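You operate a simulated robot arm through the tools that you are given. There is no shell and no other tool.

Carry out the task below with a simulated robot arm. There is one attempt and no reset: what you move stays moved.

## Task
Strap down the long tube on the cart, wheel it to BAY and brake it.
Fine: strap knob at HELD, gauge in the green, strapped before it rolls.

It is judged by the outcome, as a careful person would: the job done as asked, and still so three seconds after it is handed in. It fails if anything else is knocked over, pushed out of place, dropped, spilled or broken.

## Robot
A 7-joint arm with a two-finger parallel gripper, fixed in place. Base frame: the origin is at the foot of the arm, x ahead of it, y to its left, z up. Readings come in m, degrees, newtons and seconds.
Its first joint turns from -149.0 to 149.0 degrees. Payload 3.5 kg.
Tool frame: the origin (TCP) lies between the finger pads and is the grasp point; the fingertips stand 0.023 m ahead of it; z points along the fingers, y is the line along which they close. Largest opening 0.094 m; finger width 0.038, thickness 0.01; the body of the gripper, 0.054 by 0.096 m, starts 0.039 m behind the TCP.
Orientation is that of the tool frame in the base frame, as [roll, pitch, yaw] about the fixed x, y, z axes, in that order (R = Rz(yaw) Ry(pitch) Rx(roll)). With the fingers straight down and closing along the base's y, the tool's x points along the base's -x, its y along +y and its z along -z.

## Interface
- The arm moves only by the tool nudge_tool. Its argument "rows" is a list of rows, each a list of 6 numbers: the shift along the tool's x, y, z in m, then the turn, a rotation vector about the tool's x, y, z in degrees. In form: [[dx, dy, dz, wx, wy, wz], ...]. A call has 1 to 20 rows; each row shifts and turns the commanded pose from where the row before left it, along the tool's axes as they then stand. "gripper" is the finger opening in m, from 0 to 0.094, set as the call begins (left out, the last holds). A row lasts 0.2 s, in which the tool goes at most 0.05 m and 8.6 degrees; a call with a longer step from one row to the next is refused whole, and so is a gripper value outside its range. Where a pose cannot be reached the arm comes as near as it can. A force on the tool above 40 N (or 10 N above the force at the start of the call, whichever is more), or a blocked arm, ends the call early, and 0.2 s more pass. Each finger travels about 0.153 m/s and halts on what it meets, pressing with about 39 N; the grip force reading is that of the motor and also rises with nothing between the fingers. The clock runs only during rows and for 0.2 s after the last one: add rows that do not move to give the fingers time. The reply holds the time, the measured pose of the TCP, the force on the tool along the base axes, the opening and the grip force, in the units named above and with some noise, with the torque about the TCP (base axes, N m) and any sound that the robot's microphone picked up.
- Cameras (640 x 400 px; columns grow to the right, rows downward): "scene" is fixed at [0.0488, 0.5015, 1.1243]; the picture's right is [0.01, -1.00, 0.00], its down [-0.42, -0.01, -0.91] and it looks along [0.91, 0.01, -0.42] (base axes); focal length 315 px, centre (320, 200). "wrist" rides on the gripper at [0.086, 0.016, -0.074] in the tool frame; the picture's right is [-0.18, 0.98, 0.00], its down [-0.58, -0.11, -0.81] and it looks along [-0.79, -0.15, 0.59] (tool axes); focal length 243 px, centre (320, 200). There is no depth. A picture from a camera that has moved, and an enlarged one, comes with that camera's place and axes in the base frame and with its lens.
- camera(camera): a new picture of that camera. The clock stands still meanwhile.
- close_up(camera, box): a new picture of the part [left, top, right, bottom] of that camera's present view, enlarged. The clock stands still meanwhile.
- close_job(): hands the job in; it is judged then, once.

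Nothing tells you positions but the pictures and the camera data. Unless the task says otherwise, let go and move clear before handing in.

The tools are called by a JSON object that holds its "method" and its "body". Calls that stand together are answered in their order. nudge_tool: Moves the arm, as the interface text tells. Its arguments: {"type":"object","properties":{"rows":{"type":"array","items":{"type":"array","items":{"type":"number"}}},"gripper":{"type":"number"}},"required":["rows"]} The other tools are called the same way: camera (camera) takes a picture; close_up (camera, box) takes an enlarged picture of a part of a camera's view; close_job () hands the job in.

At the start:

```text
time_s: 0.0
eef_pos: [0.6185, 0.4151, 0.9113]
tcp_rot: [-179.9, 0.0, -180.0]
wrist_force: [-0.3, 0.2, 0.3]
ft_torque: [-0.01, 0.04, 0.01]
opening: 0.0939
finger_force: 0.1
```

scene: 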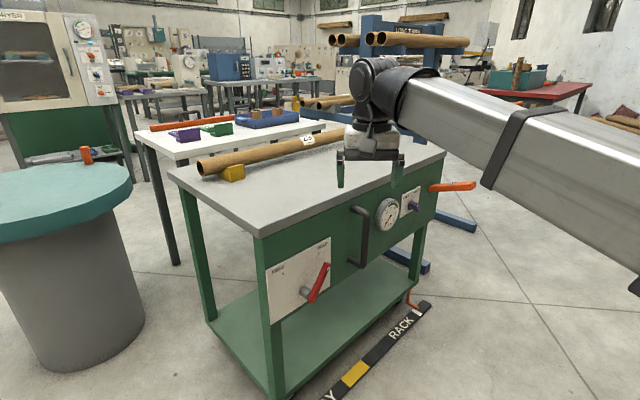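
wrist: 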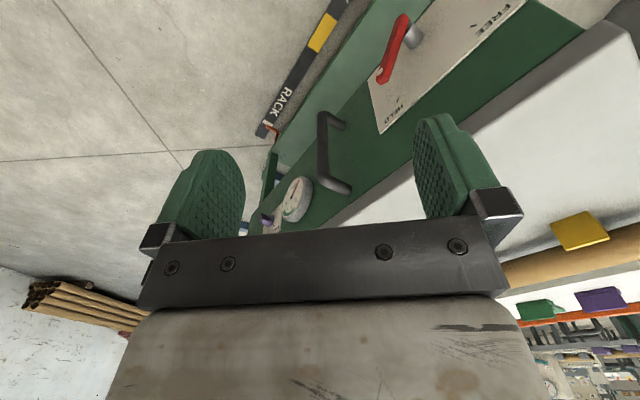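

I see a green cart with a long tube on top, a red-handled knob on a plate with HELD/FREE, a gauge, a purple knob on another plate, an orange lever at the right, and a floor rail with RACK and presumably BAY. I'll look closer before moving.

{"method": "close_up", "body": {"camera": "scene", "box": [240, 220, 360, 320]}}

{"method": "close_up", "body": {"camera": "scene", "box": [340, 160, 500, 260]}}

{"method": "close_up", "body": {"camera": "scene", "box": [280, 270, 480, 400]}}

{"method": "close_up", "body": {"camera": "scene", "box": [140, 80, 460, 280]}}

{"method": "close_up", "body": {"camera": "wrist", "box": [240, 0, 560, 240]}}

```text
4.00 times, centred on (300, 270) of scene
camera zoom: at [0.0488, 0.5015, 1.1243], right [0.01, -1.0, 0.0], down [-0.42, -0.01, -0.91], along [0.91, 0.01, -0.42], focal length 1259 px, centre (400, -80)
```

zoom: 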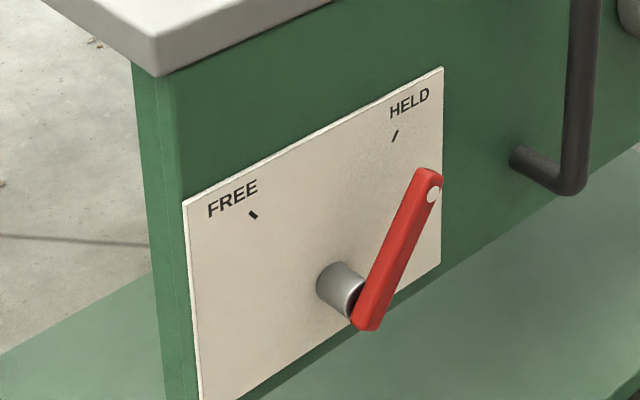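

```text
4.00 times, centred on (420, 210) of scene
camera zoom: at [0.0488, 0.5015, 1.1243], right [0.01, -1.0, 0.0], down [-0.42, -0.01, -0.91], along [0.91, 0.01, -0.42], focal length 1259 px, centre (-80, 160)
```

zoom: 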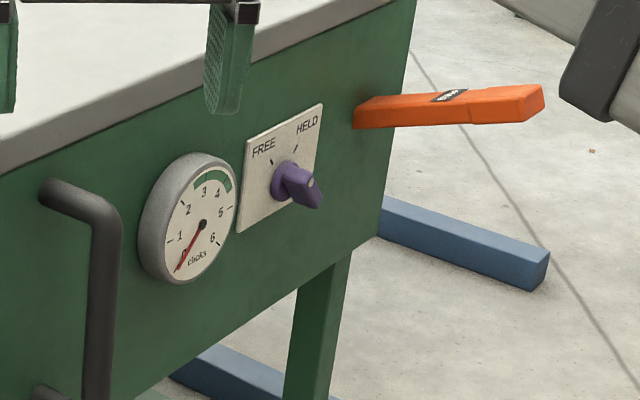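

```text
3.08 times, centred on (380, 335) of scene
camera zoom: at [0.0488, 0.5015, 1.1243], right [0.01, -1.0, 0.0], down [-0.42, -0.01, -0.91], along [0.91, 0.01, -0.42], focal length 968 px, centre (135, -215)
```

zoom: 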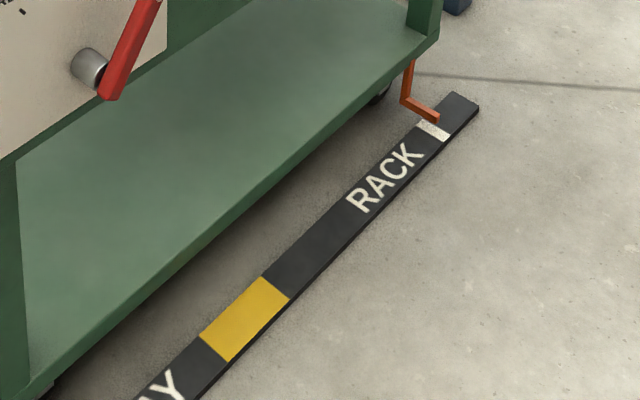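

```text
2.00 times, centred on (300, 180) of scene
camera zoom: at [0.0488, 0.5015, 1.1243], right [0.01, -1.0, 0.0], down [-0.42, -0.01, -0.91], along [0.91, 0.01, -0.42], focal length 630 px, centre (360, 240)
```

zoom: 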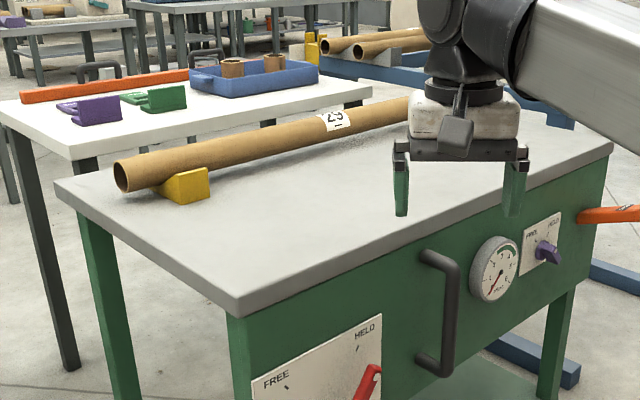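

```text
1.67 times, centred on (400, 120) of wrist
camera zoom: at [0.5322, 0.4313, 0.986], right [0.18, 0.98, 0.0], down [0.58, -0.11, 0.81], along [0.79, -0.15, -0.59], focal length 404 px, centre (187, 333)
```

zoom: 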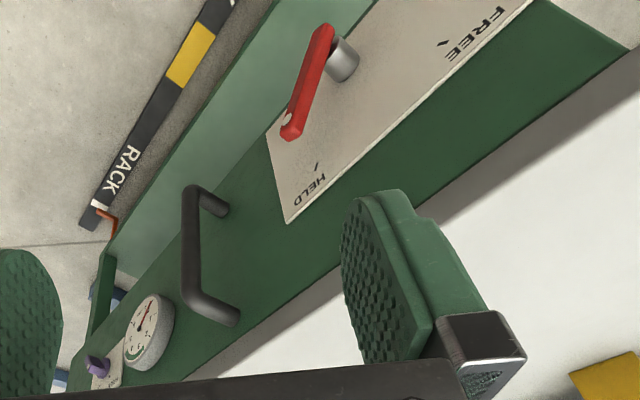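

The gauge reads "clicks" with a green zone around 3–4. Two controls carry FREE/HELD marks, plus an orange lever. I need to read the labels to tell which is the strap and which is the brake.

{"method": "close_up", "body": {"camera": "scene", "box": [425, 175, 485, 200]}}

{"method": "close_up", "body": {"camera": "scene", "box": [370, 180, 430, 235]}}

{"method": "close_up", "body": {"camera": "scene", "box": [265, 235, 335, 305]}}

{"method": "close_up", "body": {"camera": "scene", "box": [180, 110, 380, 200]}}

{"method": "close_up", "body": {"camera": "scene", "box": [320, 0, 480, 120]}}

```text
10.67 times, centred on (455, 188) of scene
camera zoom: at [0.0488, 0.5015, 1.1243], right [0.01, -1.0, 0.0], down [-0.42, -0.01, -0.91], along [0.91, 0.01, -0.42], focal length 3357 px, centre (-1120, 333)
```

zoom: 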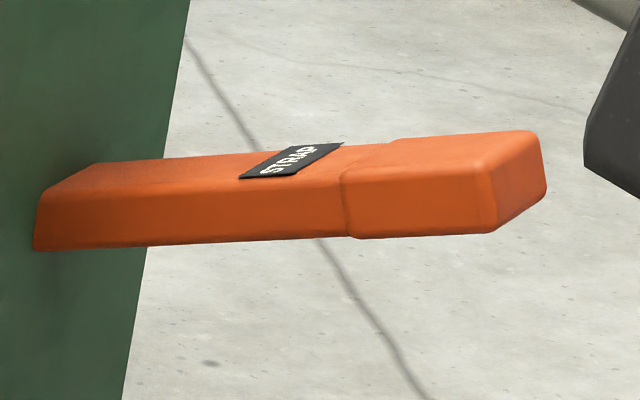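

```text
7.27 times, centred on (400, 208) of scene
camera zoom: at [0.0488, 0.5015, 1.1243], right [0.01, -1.0, 0.0], down [-0.42, -0.01, -0.91], along [0.91, 0.01, -0.42], focal length 2289 px, centre (-262, 146)
```

zoom: 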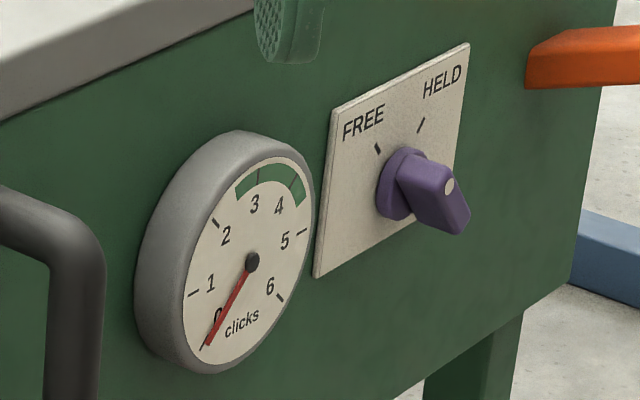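

```text
5.71 times, centred on (300, 270) of scene
camera zoom: at [0.0488, 0.5015, 1.1243], right [0.01, -1.0, 0.0], down [-0.42, -0.01, -0.91], along [0.91, 0.01, -0.42], focal length 1799 px, centre (434, -200)
```

zoom: 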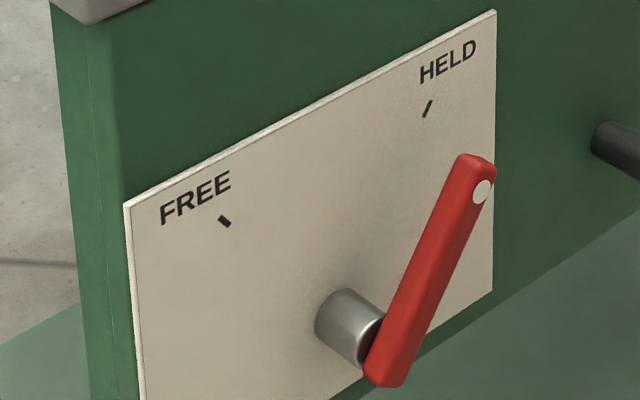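

```text
3.20 times, centred on (280, 155) of scene
camera zoom: at [0.0488, 0.5015, 1.1243], right [0.01, -1.0, 0.0], down [-0.42, -0.01, -0.91], along [0.91, 0.01, -0.42], focal length 1007 px, centre (448, 344)
```

zoom: 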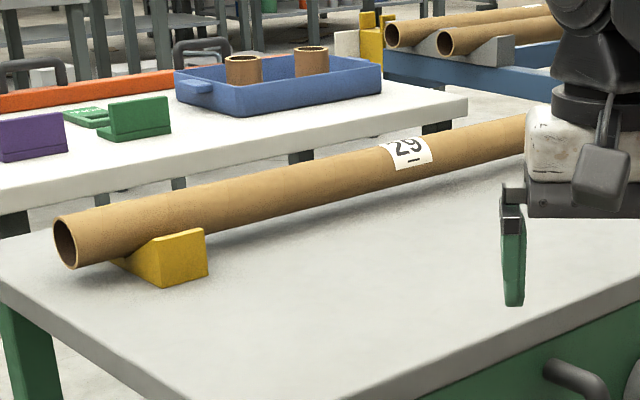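

```text
3.33 times, centred on (400, 60) of scene
camera zoom: at [0.0488, 0.5015, 1.1243], right [0.01, -1.0, 0.0], down [-0.42, -0.01, -0.91], along [0.91, 0.01, -0.42], focal length 1049 px, centre (53, 667)
```

zoom: 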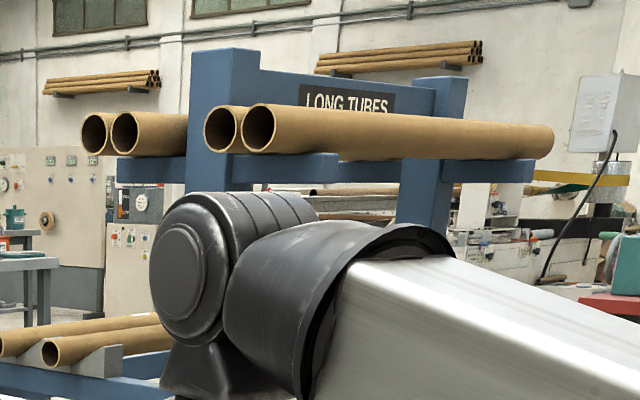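

The orange lever is labelled STRAP and the purple knob sits next to the gauge, so I take those as the strap controls. The red crank would be the brake, now at HELD. The cart's front face runs about 43° off my x axis, roughly 0.9 m away, so next I swing the wrist round to look at the strap side.

{"method": "nudge_tool", "body": {"rows": [[-0.023, -0.039, 0.006, 0, 0, 0], [-0.023, -0.039, 0.006, 0, 0, 0], [-0.023, -0.039, 0.006, 0, 0, 0], [-0.023, -0.039, 0.006, 0, 0, 0], [-0.023, -0.039, 0.006, 0, 0, 0], [-0.023, -0.039, 0.006, 0, 0, 0], [-0.023, -0.039, 0.006, 0, 0, 0], [-0.023, -0.039, 0.006, 0, 0, 0], [-0.023, -0.039, 0.006, 0, 0, 0], [-0.023, -0.039, 0.006, 0, 0, 0], [0, 0, 0, 0, 0, -7.8], [0, 0, 0, 0, 0, -7.8], [0, 0, 0, 0, 0, -7.8], [0, 0, 0, 0, 0, -7.8], [0, 0, 0, 0, 0, -7.8], [0, 0, 0, 0, 0, -7.8]]}}

{"method": "camera", "body": {"camera": "wrist"}}

{"method": "camera", "body": {"camera": "scene"}}

```text
time_s: 3.4
eef_pos: [0.8502, 0.0248, 0.8518]
tcp_rot: [180.0, -0.1, -133.0]
wrist_force: [-0.1, -0.6, -0.6]
ft_torque: [0.03, -0.02, 0.0]
opening: 0.0938
finger_force: 0.1
```

```text
taken
camera wrist: at [0.7785, -0.0269, 0.9257], right [-0.59, 0.81, 0.0], down [0.48, 0.35, 0.81], along [0.65, 0.48, -0.59], focal length 243 px, centre (320, 200)
```

wrist: 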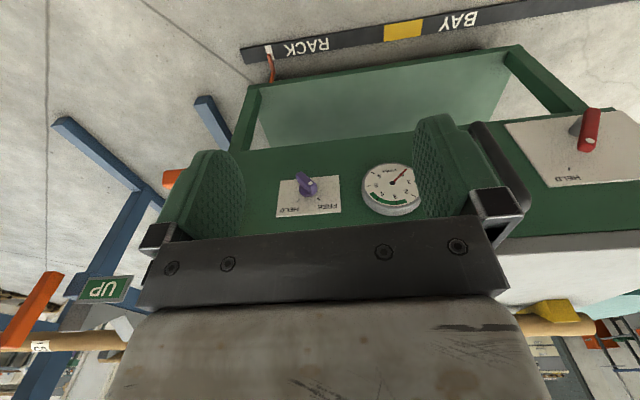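

```text
taken
```

scene: 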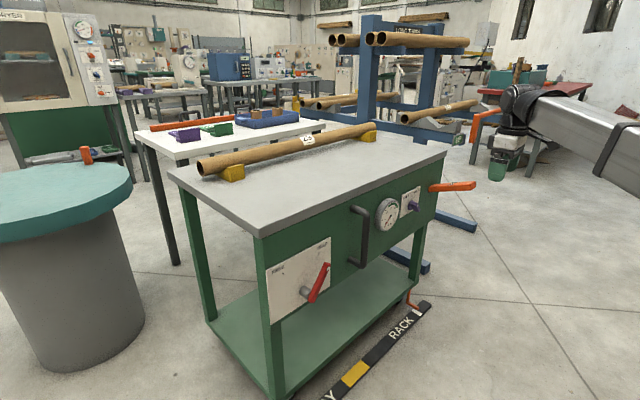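

Both strap controls and the floor rail are now in view, along with another orange lever and an "UP" sign at the rack. I'll zoom in on the knob, the rail and the rack.

{"method": "close_up", "body": {"camera": "wrist", "box": [250, 140, 450, 240]}}

{"method": "close_up", "body": {"camera": "wrist", "box": [230, 0, 640, 110]}}

{"method": "close_up", "body": {"camera": "scene", "box": [400, 90, 520, 180]}}

{"method": "close_up", "body": {"camera": "scene", "box": [340, 160, 490, 250]}}

{"method": "close_up", "body": {"camera": "scene", "box": [180, 110, 400, 200]}}

```text
3.20 times, centred on (350, 190) of wrist
camera zoom: at [0.7785, -0.0269, 0.9257], right [-0.59, 0.81, 0.0], down [0.48, 0.35, 0.81], along [0.65, 0.48, -0.59], focal length 776 px, centre (224, 232)
```

zoom: 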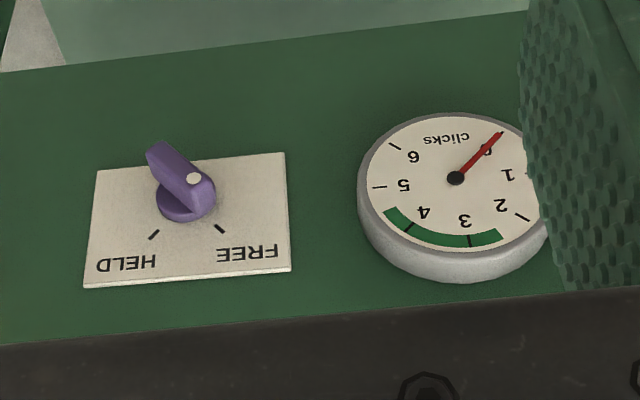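

```text
1.56 times, centred on (435, 55) of wrist
camera zoom: at [0.7785, -0.0269, 0.9257], right [-0.59, 0.81, 0.0], down [0.48, 0.35, 0.81], along [0.65, 0.48, -0.59], focal length 379 px, centre (140, 426)
```

zoom: 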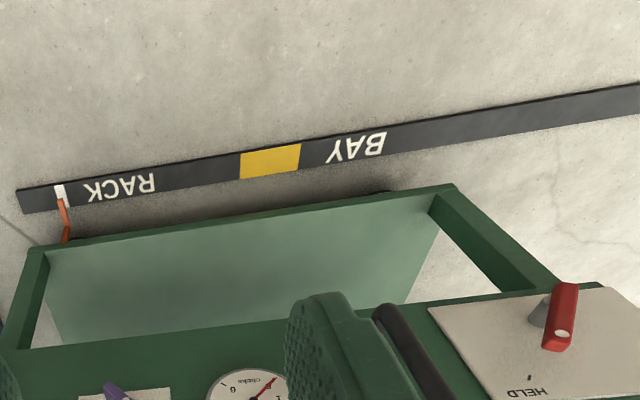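

```text
4.44 times, centred on (460, 135) of scene
camera zoom: at [0.0488, 0.5015, 1.1243], right [0.01, -1.0, 0.0], down [-0.42, -0.01, -0.91], along [0.91, 0.01, -0.42], focal length 1399 px, centre (-302, 489)
```

zoom: 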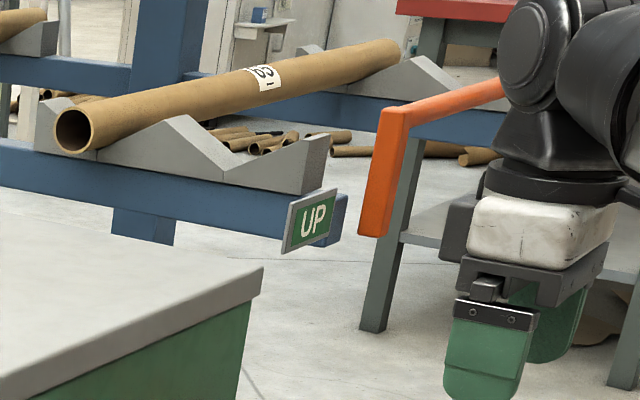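

```text
4.27 times, centred on (415, 205) of scene
camera zoom: at [0.0488, 0.5015, 1.1243], right [0.01, -1.0, 0.0], down [-0.42, -0.01, -0.91], along [0.91, 0.01, -0.42], focal length 1343 px, centre (-85, 179)
```

zoom: 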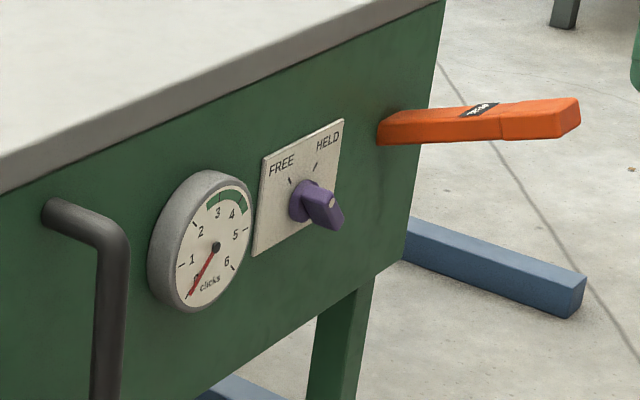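

```text
2.91 times, centred on (290, 155) of scene
camera zoom: at [0.0488, 0.5015, 1.1243], right [0.01, -1.0, 0.0], down [-0.42, -0.01, -0.91], along [0.91, 0.01, -0.42], focal length 916 px, centre (407, 331)
```

zoom: 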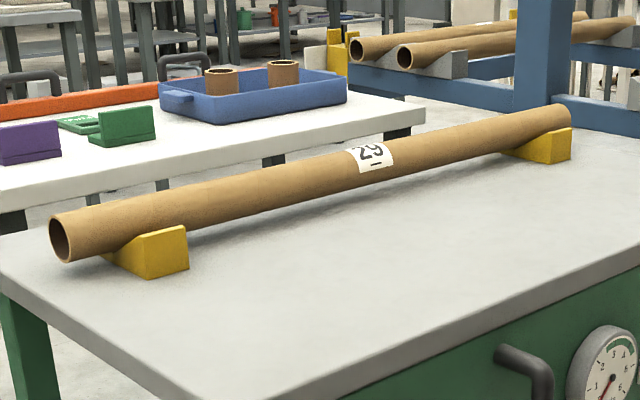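

The RACK label sits left of the white tick and BAY left of the yellow band, so I read the yellow band as the BAY target, about 0.46 m of travel. The purple knob appears to be at FREE and the red brake at HELD. Next I move right to see the STRAP lever properly.

{"method": "nudge_tool", "body": {"rows": [[0.02, -0.04, 0, 0, 0, 0], [0.02, -0.04, 0, 0, 0, 0], [0.02, -0.04, 0, 0, 0, 0], [0.02, -0.04, 0, 0, 0, 0], [0, 0, 0, 0, 0, 0]]}}

{"method": "camera", "body": {"camera": "wrist"}}

{"method": "camera", "body": {"camera": "scene"}}

```text
time_s: 4.6
eef_pos: [0.9138, -0.1424, 0.852]
tcp_rot: [-180.0, 0.0, -133.2]
wrist_force: [-0.2, 0.0, -0.1]
ft_torque: [-0.01, -0.01, 0.01]
opening: 0.0942
finger_force: 0.0
```

```text
taken
camera wrist: at [0.8423, -0.1949, 0.9256], right [-0.59, 0.81, 0.0], down [0.48, 0.35, 0.81], along [0.65, 0.48, -0.59], focal length 243 px, centre (320, 200)
```

wrist: 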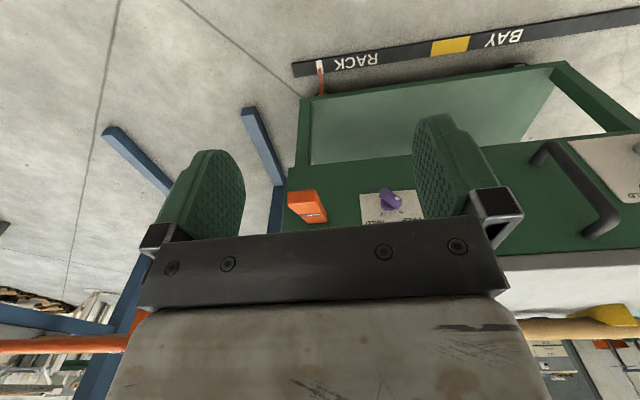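

```text
taken
```

scene: 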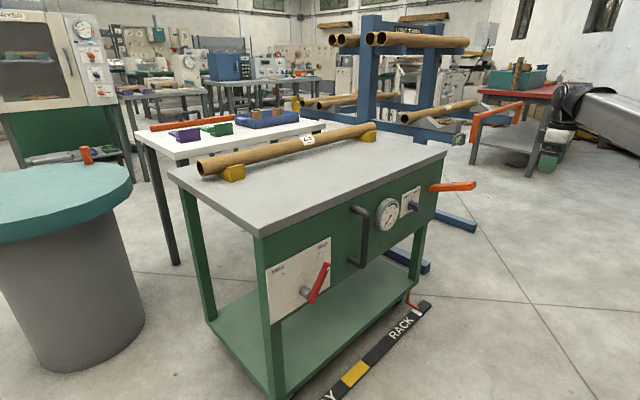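

{"method": "close_up", "body": {"camera": "wrist", "box": [260, 150, 460, 260]}}

{"method": "close_up", "body": {"camera": "wrist", "box": [280, 0, 640, 120]}}

{"method": "close_up", "body": {"camera": "scene", "box": [400, 170, 490, 230]}}

```text
3.20 times, centred on (360, 205) of wrist
camera zoom: at [0.8423, -0.1949, 0.9256], right [-0.59, 0.81, 0.0], down [0.48, 0.35, 0.81], along [0.65, 0.48, -0.59], focal length 776 px, centre (192, 184)
```

zoom: 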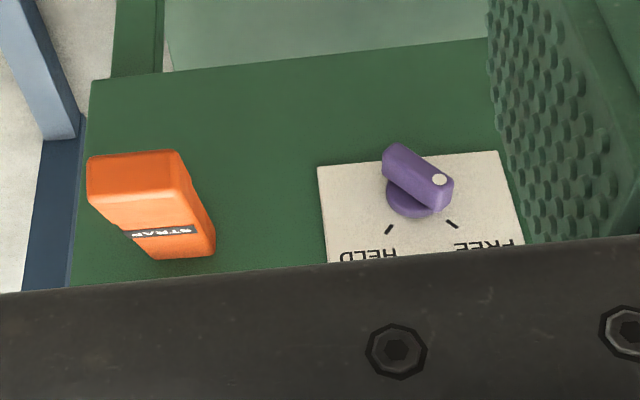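

```text
1.78 times, centred on (460, 60) of wrist
camera zoom: at [0.8423, -0.1949, 0.9256], right [-0.59, 0.81, 0.0], down [0.48, 0.35, 0.81], along [0.65, 0.48, -0.59], focal length 431 px, centre (71, 449)
```

zoom: 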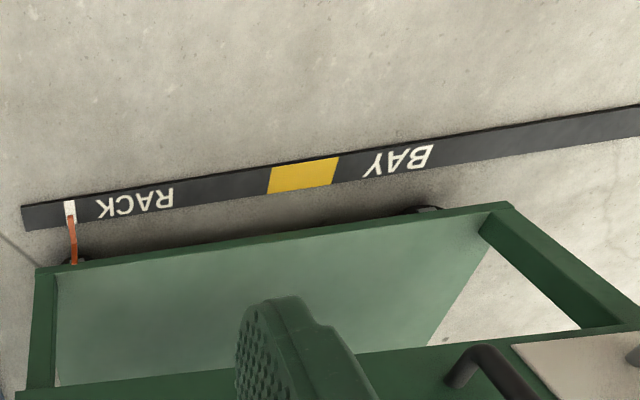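

```text
6.67 times, centred on (445, 200) of scene
camera zoom: at [0.0488, 0.5015, 1.1243], right [0.01, -1.0, 0.0], down [-0.42, -0.01, -0.91], along [0.91, 0.01, -0.42], focal length 2098 px, centre (-513, 200)
```

zoom: 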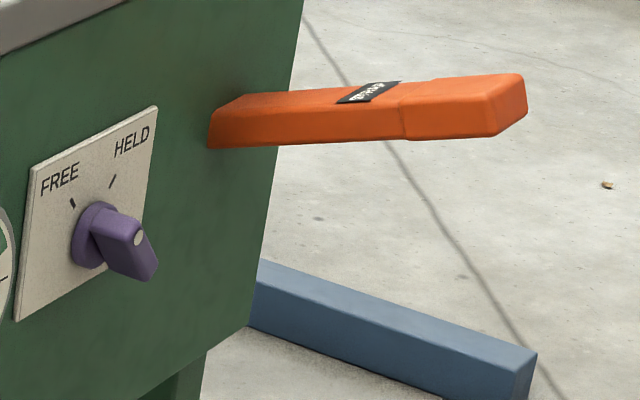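

The knob points at FREE. The STRAP lever runs from about (1.20, 0.09, 0.65) at the panel to its tip near (1.10, -0.04, 0.70), pointing out toward me. I'll tilt the tool to horizontal facing the panel, well clear of the lever, and check the reach.

{"method": "nudge_tool", "body": {"rows": [[0.01, 0, 0, 0, -8.2, 0.6], [0.01, 0, 0, 0, -8.2, 0.6], [0, 0, 0, 0, -8.2, 0], [0, 0, 0, 0, -8.2, 0], [0, 0, 0, 0, -8.2, 0], [0, 0, 0, 0, -8.2, 0], [0, 0, 0, 0, -8.2, 0], [0, 0, 0, 0, -8.2, 0], [0, 0, 0, 0, -8.2, 0], [0, 0, 0, 0, -8.2, 0], [0, 0, 0, 0, -8.0, 0], [0, 0, 0, 0, 0, 0]]}}

{"method": "camera", "body": {"camera": "wrist"}}

{"method": "camera", "body": {"camera": "scene"}}

```text
time_s: 7.2
eef_pos: [0.8981, -0.1568, 0.8512]
tcp_rot: [61.3, 89.8, 106.7]
wrist_force: [0.6, 0.5, -0.1]
ft_torque: [-0.01, 0.03, 0.01]
opening: 0.094
finger_force: 0.1
```

```text
taken
camera wrist: at [0.8334, -0.1991, 0.7638], right [-0.7, 0.69, 0.19], down [-0.49, -0.65, 0.58], along [0.52, 0.32, 0.79], focal length 243 px, centre (320, 200)
```

wrist: 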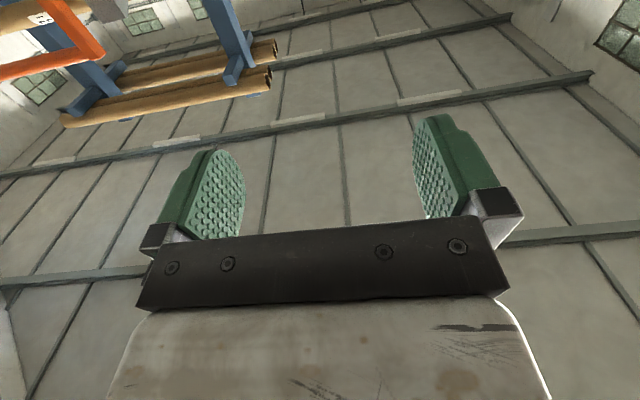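

```text
taken
```

scene: 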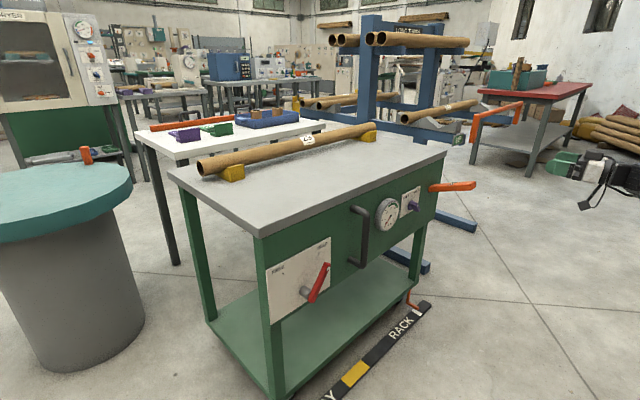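

The horizontal pose is reachable. Now I'll roll the gripper 90° so the fingers close vertically and can straddle the STRAP lever from above and below.

{"method": "nudge_tool", "body": {"rows": [[0, 0, 0, 0, 0, -8.2], [0, 0, 0, 0, 0, -8.2], [0, 0, 0, 0, 0, -8.2], [0, 0, 0, 0, 0, -8.2], [0, 0, 0, 0, 0, -8.2], [0, 0, 0, 0, 0, -8.2], [0, 0, 0, 0, 0, -8.2], [0, 0, 0, 0, 0, -8.2], [0, 0, 0, 0, 0, -8.2], [0, 0, 0, 0, 0, -8.2], [0, 0, 0, 0, 0, -8.0], [0, 0, 0, 0, 0, 0]]}}

{"method": "camera", "body": {"camera": "wrist"}}

{"method": "close_up", "body": {"camera": "scene", "box": [400, 100, 640, 250]}}

```text
time_s: 9.8
eef_pos: [0.8981, -0.1586, 0.859]
tcp_rot: [-90.5, 11.8, -44.6]
wrist_force: [0.5, -0.2, -0.4]
ft_torque: [0.0, 0.0, 0.01]
opening: 0.0939
finger_force: 0.1
out of reach, approached as far as the arm can: row 10, 11
```

```text
taken
camera wrist: at [0.9029, -0.2687, 0.8255], right [-0.28, 0.26, -0.93], down [-0.95, -0.19, 0.23], along [-0.12, 0.95, 0.3], focal length 243 px, centre (320, 200)
```

wrist: 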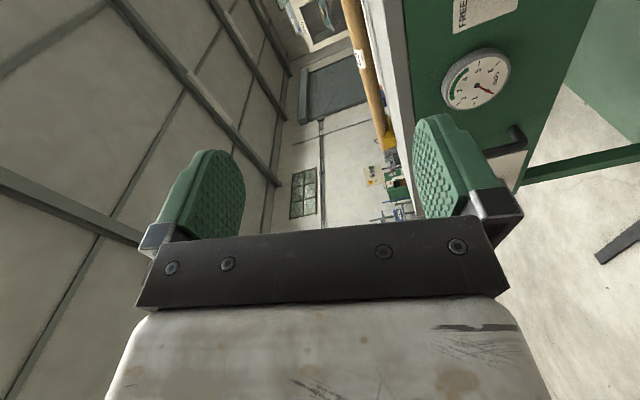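

```text
2.67 times, centred on (520, 175) of scene
camera zoom: at [0.0488, 0.5015, 1.1243], right [0.01, -1.0, 0.0], down [-0.42, -0.01, -0.91], along [0.91, 0.01, -0.42], focal length 839 px, centre (-213, 267)
```

zoom: 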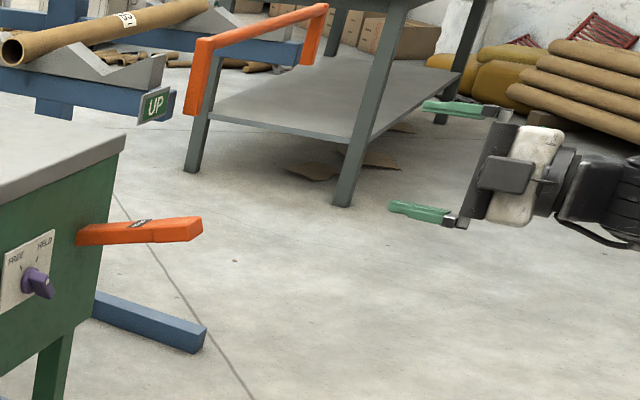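

The wrist hit its joint limit rolling that way, about 12° short. I'll roll the other way, which should sit mid-range and also leaves the fingers vertical.

{"method": "nudge_tool", "body": {"rows": [[0, 0, 0, 0, 0, 8.2], [0, 0, 0, 0, 0, 8.2], [0, 0, 0, 0, 0, 8.2], [0, 0, 0, 0, 0, 8.2], [0, 0, 0, 0, 0, 8.2], [0, 0, 0, 0, 0, 8.2], [0, 0, 0, 0, 0, 8.2], [0, 0, 0, 0, 0, 8.2], [0, 0, 0, 0, 0, 8.2], [0, 0, 0, 0, 0, 8.2], [0, 0, 0, 0, 0, 8.2], [0, 0, 0, 0, 0, 8.2], [0, 0, 0, 0, 0, 8.2], [0, 0, 0, 0, 0, 8.2], [0, 0, 0, 0, 0, 8.2], [0, 0, 0, 0, 0, 8.2], [0, 0, 0, 0, 0, 8.2], [0, 0, 0, 0, 0, 8.2], [0, 0, 0, 0, 0, 8.2], [0, 0, 0, 0, 0, 8.2]]}}

```text
time_s: 14.0
eef_pos: [0.8977, -0.1574, 0.8582]
tcp_rot: [90.4, 4.2, 135.6]
wrist_force: [0.2, -0.1, -0.1]
ft_torque: [-0.01, -0.03, -0.01]
opening: 0.0939
finger_force: 0.1
```

The fingers now close vertically. I'll line up in front of the lever tip, stopping about 6 cm short, and check the alignment.

{"method": "nudge_tool", "body": {"rows": [[0, 0, 0, 0, 0, 4.2], [-0.012, -0.032, 0.028, 0, 0, 0], [-0.012, -0.032, 0.028, 0, 0, 0], [-0.012, -0.032, 0.028, 0, 0, 0], [-0.012, -0.032, 0.028, 0, 0, 0], [-0.012, -0.03, 0.028, 0, 0, 0], [0, 0, 0, 0, 0, 0]]}}

{"method": "camera", "body": {"camera": "wrist"}}

{"method": "close_up", "body": {"camera": "scene", "box": [380, 130, 580, 255]}}

```text
time_s: 15.6
eef_pos: [1.0401, -0.1005, 0.7004]
tcp_rot: [90.5, 0.2, 135.5]
wrist_force: [0.2, 0.6, -0.3]
ft_torque: [0.03, -0.02, 0.01]
opening: 0.0939
finger_force: 0.1
```

```text
taken
camera wrist: at [0.9252, -0.0933, 0.7151], right [0.14, -0.12, 0.98], down [-0.15, -0.98, -0.1], along [0.98, -0.13, -0.15], focal length 243 px, centre (320, 200)
```

wrist: 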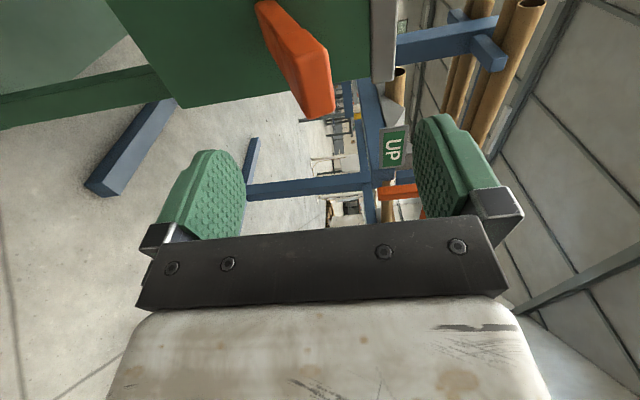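

```text
3.20 times, centred on (480, 192) of scene
camera zoom: at [0.0488, 0.5015, 1.1243], right [0.01, -1.0, 0.0], down [-0.42, -0.01, -0.91], along [0.91, 0.01, -0.42], focal length 1007 px, centre (-192, 224)
```

zoom: 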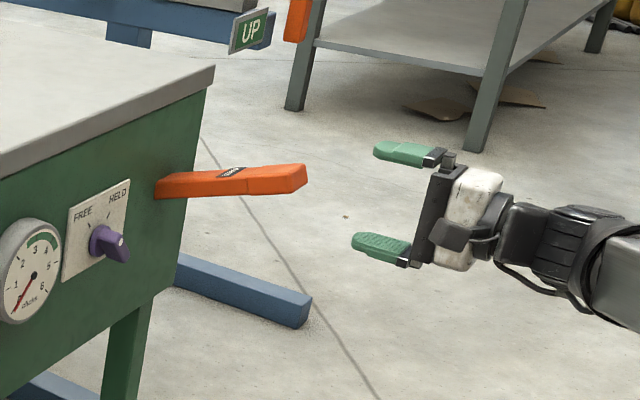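

The lever tip sits level with the gripper, about 9 cm ahead of the TCP. I'll advance so the fingers straddle the end of it.

{"method": "nudge_tool", "body": {"rows": [[0, 0, 0.03, 0, 0, 0], [0, 0, 0.03, 0, 0, 0], [0, 0, 0.025, 0, 0, 0], [0, 0, 0.02, 0, 0, 0], [0, 0, 0, 0, 0, 0]]}}

{"method": "camera", "body": {"camera": "wrist"}}

{"method": "close_up", "body": {"camera": "scene", "box": [380, 130, 540, 230]}}

```text
time_s: 16.8
eef_pos: [1.1119, -0.0237, 0.7002]
tcp_rot: [90.5, 0.2, 135.7]
wrist_force: [-0.1, -0.5, 0.4]
ft_torque: [-0.01, -0.02, 0.0]
opening: 0.0941
finger_force: 0.0
```

```text
taken
camera wrist: at [0.9966, -0.0161, 0.7167], right [0.14, -0.12, 0.98], down [-0.15, -0.98, -0.1], along [0.98, -0.13, -0.15], focal length 243 px, centre (320, 200)
```

wrist: 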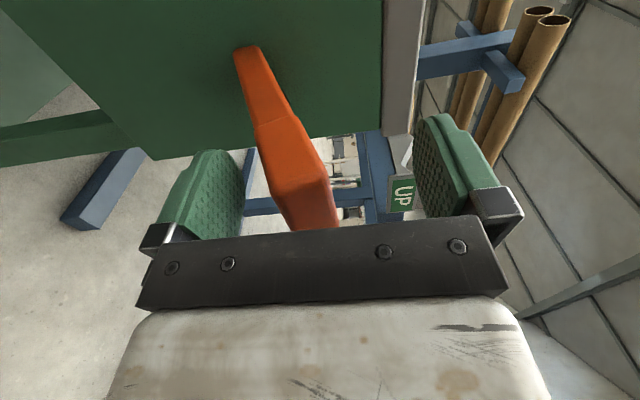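

```text
4.00 times, centred on (460, 180) of scene
camera zoom: at [0.0488, 0.5015, 1.1243], right [0.01, -1.0, 0.0], down [-0.42, -0.01, -0.91], along [0.91, 0.01, -0.42], focal length 1259 px, centre (-240, 280)
```

zoom: 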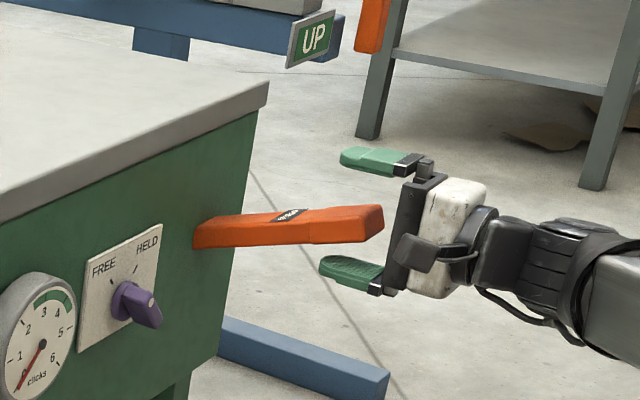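

The lever end is between the fingers. I'll narrow the opening to a loose fit and try a gentle press down while watching force and gauge.

{"method": "nudge_tool", "body": {"gripper": 0.055, "rows": [[0, 0, 0, 0, 0, 0], [0, 0, 0, 0, 0, 0], [0, -0.005, 0, 0, 0, 0], [0, -0.01, 0, 0, 0, 0], [0, -0.01, 0, 0, 0, 0], [0, -0.01, 0, 0, 0, 0], [0, 0, 0, 0, 0, 0]]}}

{"method": "camera", "body": {"camera": "wrist"}}

{"method": "close_up", "body": {"camera": "scene", "box": [380, 130, 540, 230]}}

```text
time_s: 18.4
eef_pos: [1.1125, -0.0264, 0.6651]
tcp_rot: [90.5, 0.1, 135.6]
wrist_force: [0.9, -1.2, 2.5]
ft_torque: [0.01, 0.07, -0.01]
opening: 0.056
finger_force: 1.5
```

```text
taken
camera wrist: at [0.9984, -0.0193, 0.6808], right [0.14, -0.12, 0.98], down [-0.15, -0.98, -0.1], along [0.98, -0.13, -0.15], focal length 243 px, centre (320, 200)
```

wrist: 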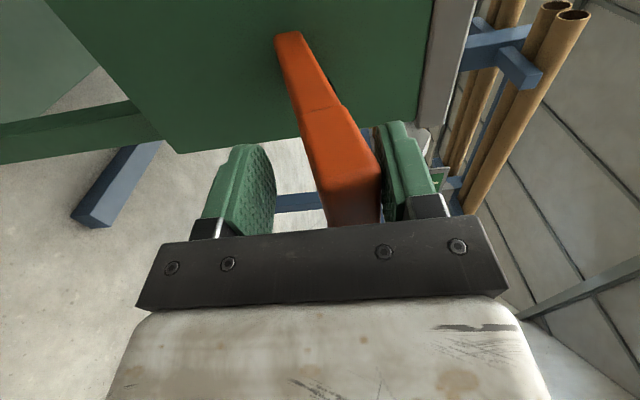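

```text
4.00 times, centred on (460, 180) of scene
camera zoom: at [0.0488, 0.5015, 1.1243], right [0.01, -1.0, 0.0], down [-0.42, -0.01, -0.91], along [0.91, 0.01, -0.42], focal length 1259 px, centre (-240, 280)
```

zoom: 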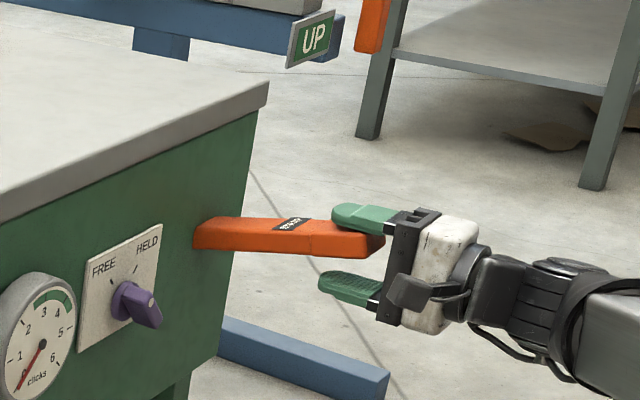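

The lever swings down easily with about 2.5 N. I'll continue the stroke down and listen for a click.

{"method": "nudge_tool", "body": {"rows": [[0, -0.01, 0, 0, 0, 0], [0, -0.01, 0, 0, 0, 0], [0, -0.01, 0, 0, 0, 0], [0, -0.01, 0, 0, 0, 0], [0, 0, 0, 0, 0, 0]]}}

{"method": "close_up", "body": {"camera": "scene", "box": [380, 130, 540, 230]}}

```text
time_s: 19.6
eef_pos: [1.1107, -0.0255, 0.6235]
tcp_rot: [90.5, 0.2, 135.6]
wrist_force: [-0.8, -2.5, 4.9]
ft_torque: [0.24, -0.03, 0.03]
opening: 0.0576
finger_force: 2.9
```

```text
4.00 times, centred on (460, 180) of scene
camera zoom: at [0.0488, 0.5015, 1.1243], right [0.01, -1.0, 0.0], down [-0.42, -0.01, -0.91], along [0.91, 0.01, -0.42], focal length 1259 px, centre (-240, 280)
```

zoom: 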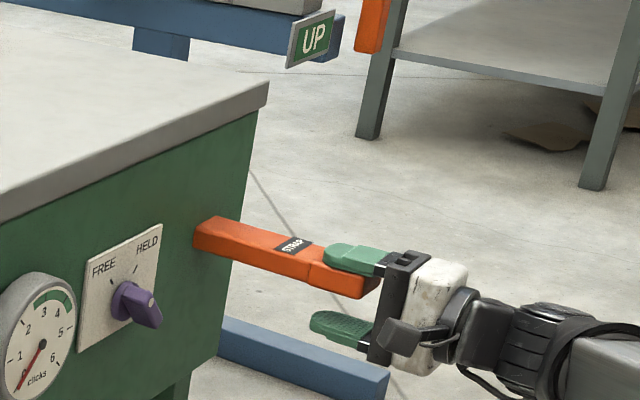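

{"method": "nudge_tool", "body": {"rows": [[0, -0.01, 0, 0, 0, 0], [0, -0.01, 0, 0, 0, 0], [0, -0.01, 0, 0, 0, 0], [0, 0, 0, 0, 0, 0]]}}

{"method": "close_up", "body": {"camera": "scene", "box": [380, 130, 540, 230]}}

```text
time_s: 20.6
eef_pos: [1.1107, -0.0255, 0.5945]
tcp_rot: [90.5, 0.2, 135.7]
wrist_force: [1.8, 0.4, 7.8]
ft_torque: [0.18, -0.12, -0.05]
opening: 0.0586
finger_force: 3.9
```

```text
4.00 times, centred on (460, 180) of scene
camera zoom: at [0.0488, 0.5015, 1.1243], right [0.01, -1.0, 0.0], down [-0.42, -0.01, -0.91], along [0.91, 0.01, -0.42], focal length 1259 px, centre (-240, 280)
```

zoom: 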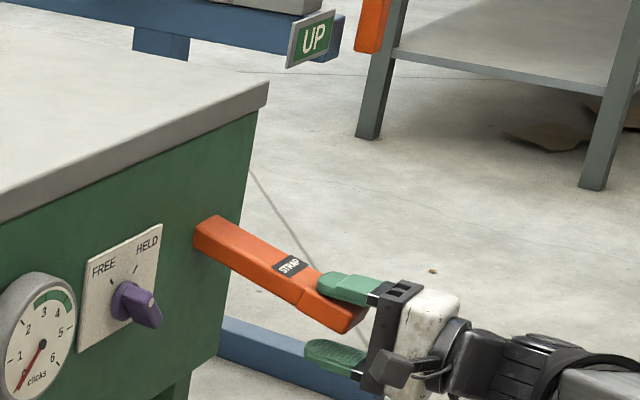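

{"method": "nudge_tool", "body": {"rows": [[0, -0.01, 0, 0, 0, 0], [0, -0.01, 0, 0, 0, 0], [0, -0.01, 0, 0, 0, 0], [0, 0, 0, 0, 0, 0]]}}

{"method": "close_up", "body": {"camera": "scene", "box": [380, 130, 540, 230]}}

```text
time_s: 21.3
eef_pos: [1.1108, -0.0257, 0.5813]
tcp_rot: [89.7, 0.2, 135.8]
wrist_force: [-1.0, -2.1, 28.0]
ft_torque: [0.38, -0.58, 0.21]
opening: 0.0671
finger_force: 13.8
stopped in row 3: the force on the tool passed its limit at 45 N (the readings are from after the stop); the commanded pose is now the measured one
```

```text
4.00 times, centred on (460, 180) of scene
camera zoom: at [0.0488, 0.5015, 1.1243], right [0.01, -1.0, 0.0], down [-0.42, -0.01, -0.91], along [0.91, 0.01, -0.42], focal length 1259 px, centre (-240, 280)
```

zoom: 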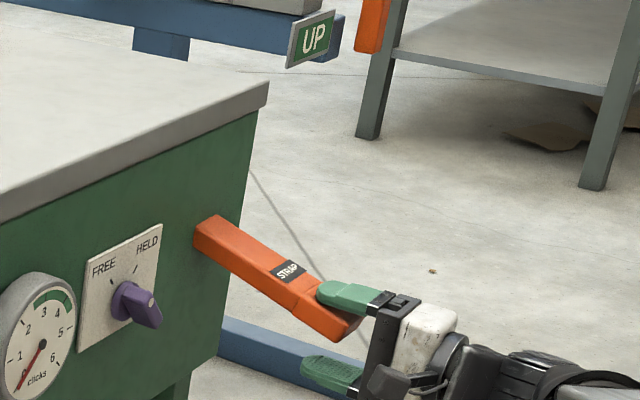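

The lever reached its bottom stop with no click and the gauge still at 0. I'll let it return up and see whether anything registers.

{"method": "nudge_tool", "body": {"rows": [[0, 0.015, 0, 0, 0, 0], [0, 0.015, 0, 0, 0, 0], [0, 0.015, 0, 0, 0, 0], [0, 0.015, 0, 0, 0, 0], [0, 0.015, 0, 0, 0, 0], [0, 0.015, 0, 0, 0, 0], [0, 0.015, 0, 0, 0, 0], [0, 0.012, 0, 0, 0, 0], [0, 0, 0, 0, 0, 0]]}}

{"method": "close_up", "body": {"camera": "scene", "box": [380, 130, 540, 230]}}

```text
time_s: 23.3
eef_pos: [1.1103, -0.0262, 0.6941]
tcp_rot: [90.0, 0.2, 135.7]
wrist_force: [-0.8, -0.1, -0.4]
ft_torque: [-0.01, -0.03, 0.02]
opening: 0.0548
finger_force: 0.0
```

```text
4.00 times, centred on (460, 180) of scene
camera zoom: at [0.0488, 0.5015, 1.1243], right [0.01, -1.0, 0.0], down [-0.42, -0.01, -0.91], along [0.91, 0.01, -0.42], focal length 1259 px, centre (-240, 280)
```

zoom: 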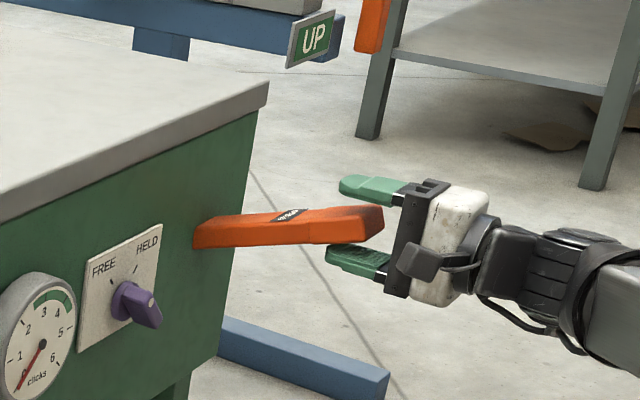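

With the knob at FREE, the lever just springs back without counting. So the strap knob must go to HELD first. I'll back off the lever and go to the purple knob with the fingers rolled to span its bar.

{"method": "nudge_tool", "body": {"gripper": 0.08, "rows": [[0, 0, -0.03, 0, 0, 0], [0, 0, -0.04, 0, 0, 0], [0, 0, -0.04, 0, 0, 0], [0, 0, -0.04, 0, 0, 0], [0.037, -0.018, 0, 0, 0, 0], [0.037, -0.018, 0, 0, 0, 0], [0.037, -0.018, 0, 0, 0, 0], [0.037, -0.018, 0, 0, 0, 0], [0, 0, 0, 0, 0, 8], [0, 0, 0, 0, 0, 8], [0, 0, 0, 0, 0, 8], [0, 0, 0, 0, 0, 8], [0, 0, 0, 0, 0, 8], [0, 0, 0, 0, 0, 0]]}}

{"method": "camera", "body": {"camera": "wrist"}}

{"method": "close_up", "body": {"camera": "scene", "box": [340, 130, 540, 255]}}

```text
time_s: 26.3
eef_pos: [0.8988, -0.031, 0.6218]
tcp_rot: [90.0, -39.9, 135.7]
wrist_force: [0.2, -0.6, -0.1]
ft_torque: [0.02, 0.01, -0.03]
opening: 0.0801
finger_force: 0.0
```

```text
taken
camera wrist: at [0.8075, -0.0439, 0.6887], right [0.55, -0.54, 0.63], down [-0.29, -0.84, -0.46], along [0.78, 0.07, -0.62], focal length 243 px, centre (320, 200)
```

wrist: 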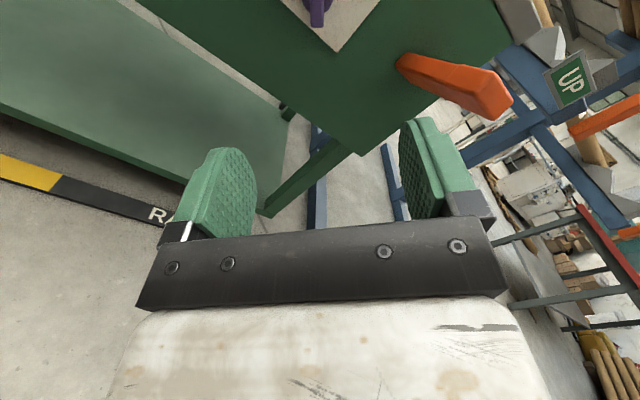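

```text
3.20 times, centred on (440, 192) of scene
camera zoom: at [0.0488, 0.5015, 1.1243], right [0.01, -1.0, 0.0], down [-0.42, -0.01, -0.91], along [0.91, 0.01, -0.42], focal length 1007 px, centre (-64, 224)
```

zoom: 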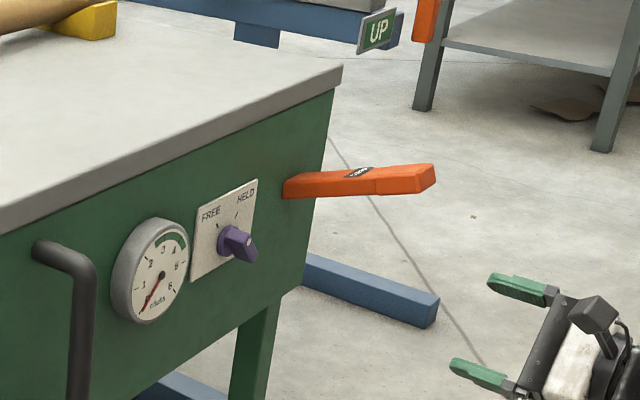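

{"method": "close_up", "body": {"camera": "wrist", "box": [220, 0, 420, 30]}}

```text
3.20 times, centred on (320, 15) of wrist
camera zoom: at [0.8075, -0.0439, 0.6887], right [0.55, -0.54, 0.63], down [-0.29, -0.84, -0.46], along [0.78, 0.07, -0.62], focal length 776 px, centre (320, 792)
```

zoom: 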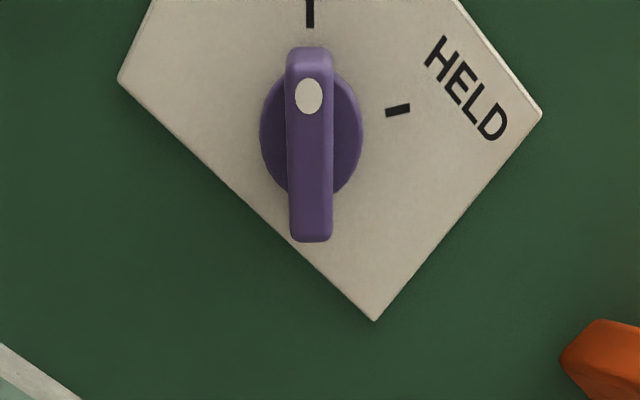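

Now the knob is clear: the bar points at FREE, about 40° left of vertical, and HELD is roughly 80° clockwise. I'll roll the last 10° to match the bar, correct the centring and advance toward it.

{"method": "nudge_tool", "body": {"gripper": 0.06, "rows": [[0.005, -0.004, 0, 0, 0, 0], [0, 0, 0, 0, 0, 5.2], [0, 0, 0, 0, 0, 5.2], [0, 0, 0.04, 0, 0, 0], [0, 0, 0.04, 0, 0, 0], [0, 0, 0.04, 0, 0, 0], [0, 0, 0.04, 0, 0, 0], [0, 0, 0.03, 0, 0, 0], [0, 0, 0, 0, 0, 0]]}}

{"method": "camera", "body": {"camera": "wrist"}}

{"method": "close_up", "body": {"camera": "scene", "box": [340, 150, 480, 240]}}

```text
time_s: 28.3
eef_pos: [1.0304, 0.1085, 0.622]
tcp_rot: [90.1, -50.3, 135.8]
wrist_force: [-0.6, -0.3, -0.3]
ft_torque: [0.0, 0.04, 0.01]
opening: 0.06
finger_force: 0.1
```

```text
taken
camera wrist: at [0.9475, 0.0848, 0.6979], right [0.63, -0.61, 0.49], down [-0.36, -0.78, -0.52], along [0.69, 0.15, -0.7], focal length 243 px, centre (320, 200)
```

wrist: 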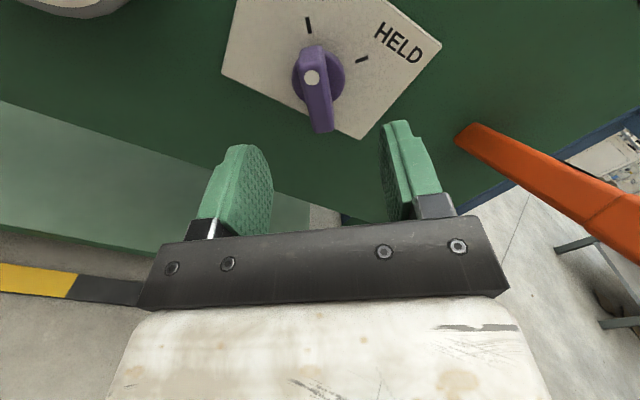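

```text
4.44 times, centred on (410, 195) of scene
camera zoom: at [0.0488, 0.5015, 1.1243], right [0.01, -1.0, 0.0], down [-0.42, -0.01, -0.91], along [0.91, 0.01, -0.42], focal length 1399 px, centre (-80, 222)
```

zoom: 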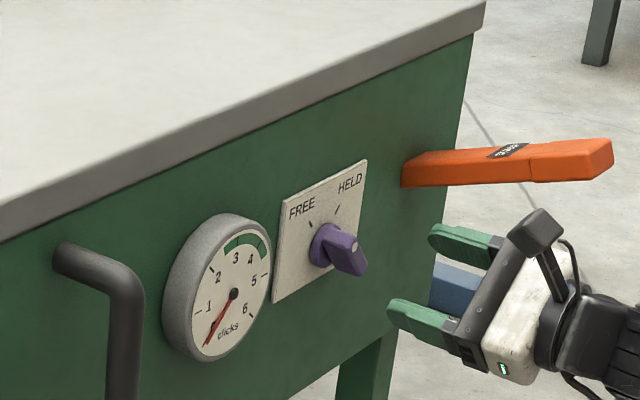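

Aligned within a few millimetres. I'll advance the last stretch and close on the bar.

{"method": "nudge_tool", "body": {"rows": [[0.004, 0, 0.015, 0, 0, 0], [0, 0, 0.015, 0, 0, 0], [0, 0, 0.013, 0, 0, 0], [0, 0, 0.013, 0, 0, 0], [0, 0, 0, 0, 0, 0]]}}

{"method": "camera", "body": {"camera": "wrist"}}

{"method": "close_up", "body": {"camera": "scene", "box": [340, 150, 480, 240]}}

```text
time_s: 29.5
eef_pos: [1.0658, 0.1527, 0.6242]
tcp_rot: [90.1, -50.3, 135.8]
wrist_force: [-0.5, -0.3, 0.2]
ft_torque: [-0.02, 0.01, -0.02]
opening: 0.0601
finger_force: 0.1
```

```text
taken
camera wrist: at [0.9825, 0.1283, 0.7004], right [0.63, -0.61, 0.49], down [-0.36, -0.78, -0.52], along [0.69, 0.15, -0.7], focal length 243 px, centre (320, 200)
```

wrist: 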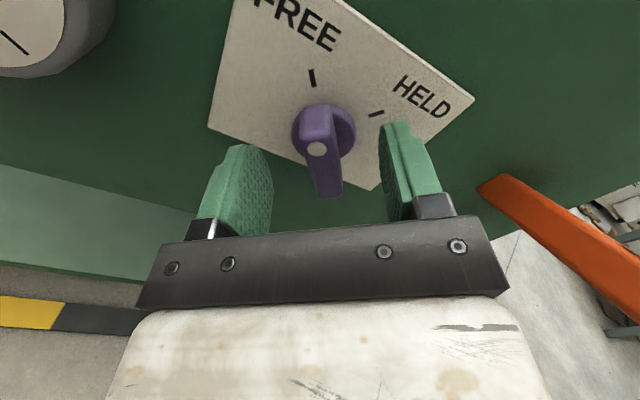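

```text
4.44 times, centred on (410, 195) of scene
camera zoom: at [0.0488, 0.5015, 1.1243], right [0.01, -1.0, 0.0], down [-0.42, -0.01, -0.91], along [0.91, 0.01, -0.42], focal length 1399 px, centre (-80, 222)
```

zoom: 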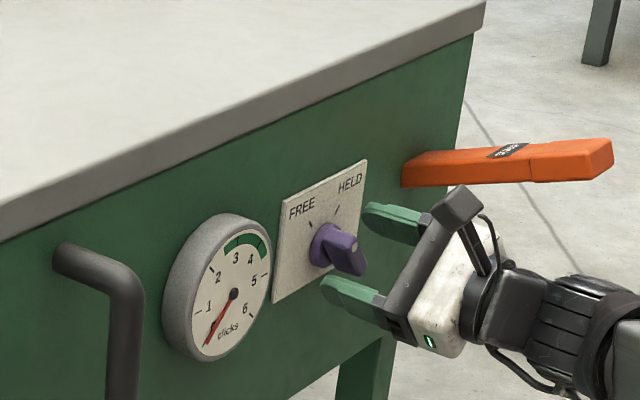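

The bar is centred between the fingertips. I'll close on it.

{"method": "nudge_tool", "body": {"gripper": 0.008, "rows": [[0, 0, 0, 0, 0, 0], [0, 0, 0, 0, 0, 0], [0, 0, 0, 0, 0, 0]]}}

{"method": "camera", "body": {"camera": "wrist"}}

```text
time_s: 30.3
eef_pos: [1.0658, 0.1515, 0.6238]
tcp_rot: [89.9, -50.2, 135.7]
wrist_force: [7.3, -1.7, 8.9]
ft_torque: [0.01, -0.09, -0.78]
opening: 0.0158
finger_force: 44.8
```

```text
taken
camera wrist: at [0.9828, 0.1279, 0.7009], right [0.62, -0.61, 0.49], down [-0.36, -0.78, -0.52], along [0.69, 0.15, -0.7], focal length 243 px, centre (320, 200)
```

wrist: 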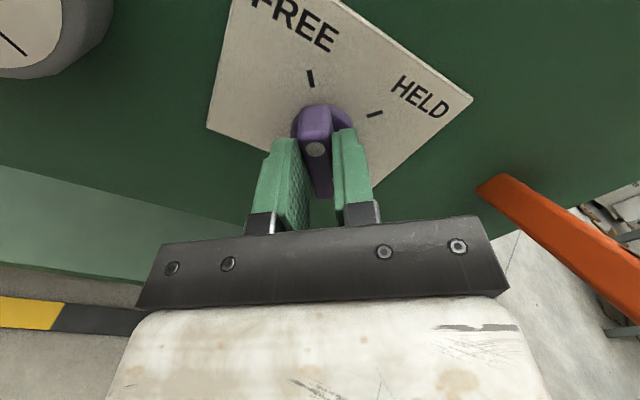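

Gripped at 15.8 mm with a slight sideways load. I'll relax that by a millimetre or two and start turning clockwise toward HELD.

{"method": "nudge_tool", "body": {"rows": [[0, 0.0015, 0, 0, 0, 0], [0, 0, 0, 0, 0, 5], [0, 0, 0, 0, 0, 5], [0, 0, 0, 0, 0, 5], [0, 0, 0, 0, 0, 5], [0, 0, 0, 0, 0, 0]]}}

{"method": "camera", "body": {"camera": "wrist"}}

```text
time_s: 31.7
eef_pos: [1.0679, 0.1503, 0.6256]
tcp_rot: [90.0, -70.4, 135.5]
wrist_force: [15.1, -7.2, 2.9]
ft_torque: [0.78, -0.91, -0.35]
opening: 0.0159
finger_force: 45.2
```

```text
taken
camera wrist: at [1.0047, 0.1066, 0.712], right [0.71, -0.69, 0.16], down [-0.5, -0.64, -0.58], along [0.5, 0.33, -0.8], focal length 243 px, centre (320, 200)
```

wrist: 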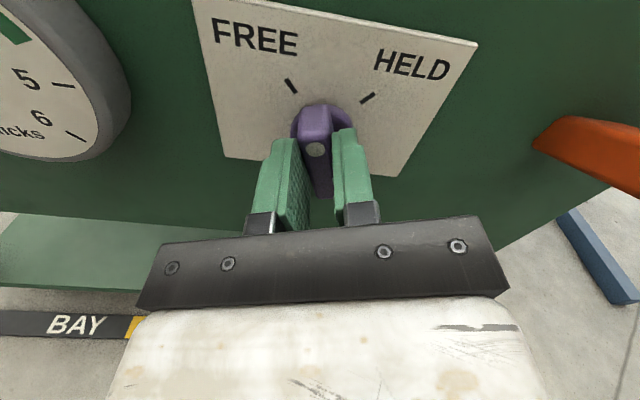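

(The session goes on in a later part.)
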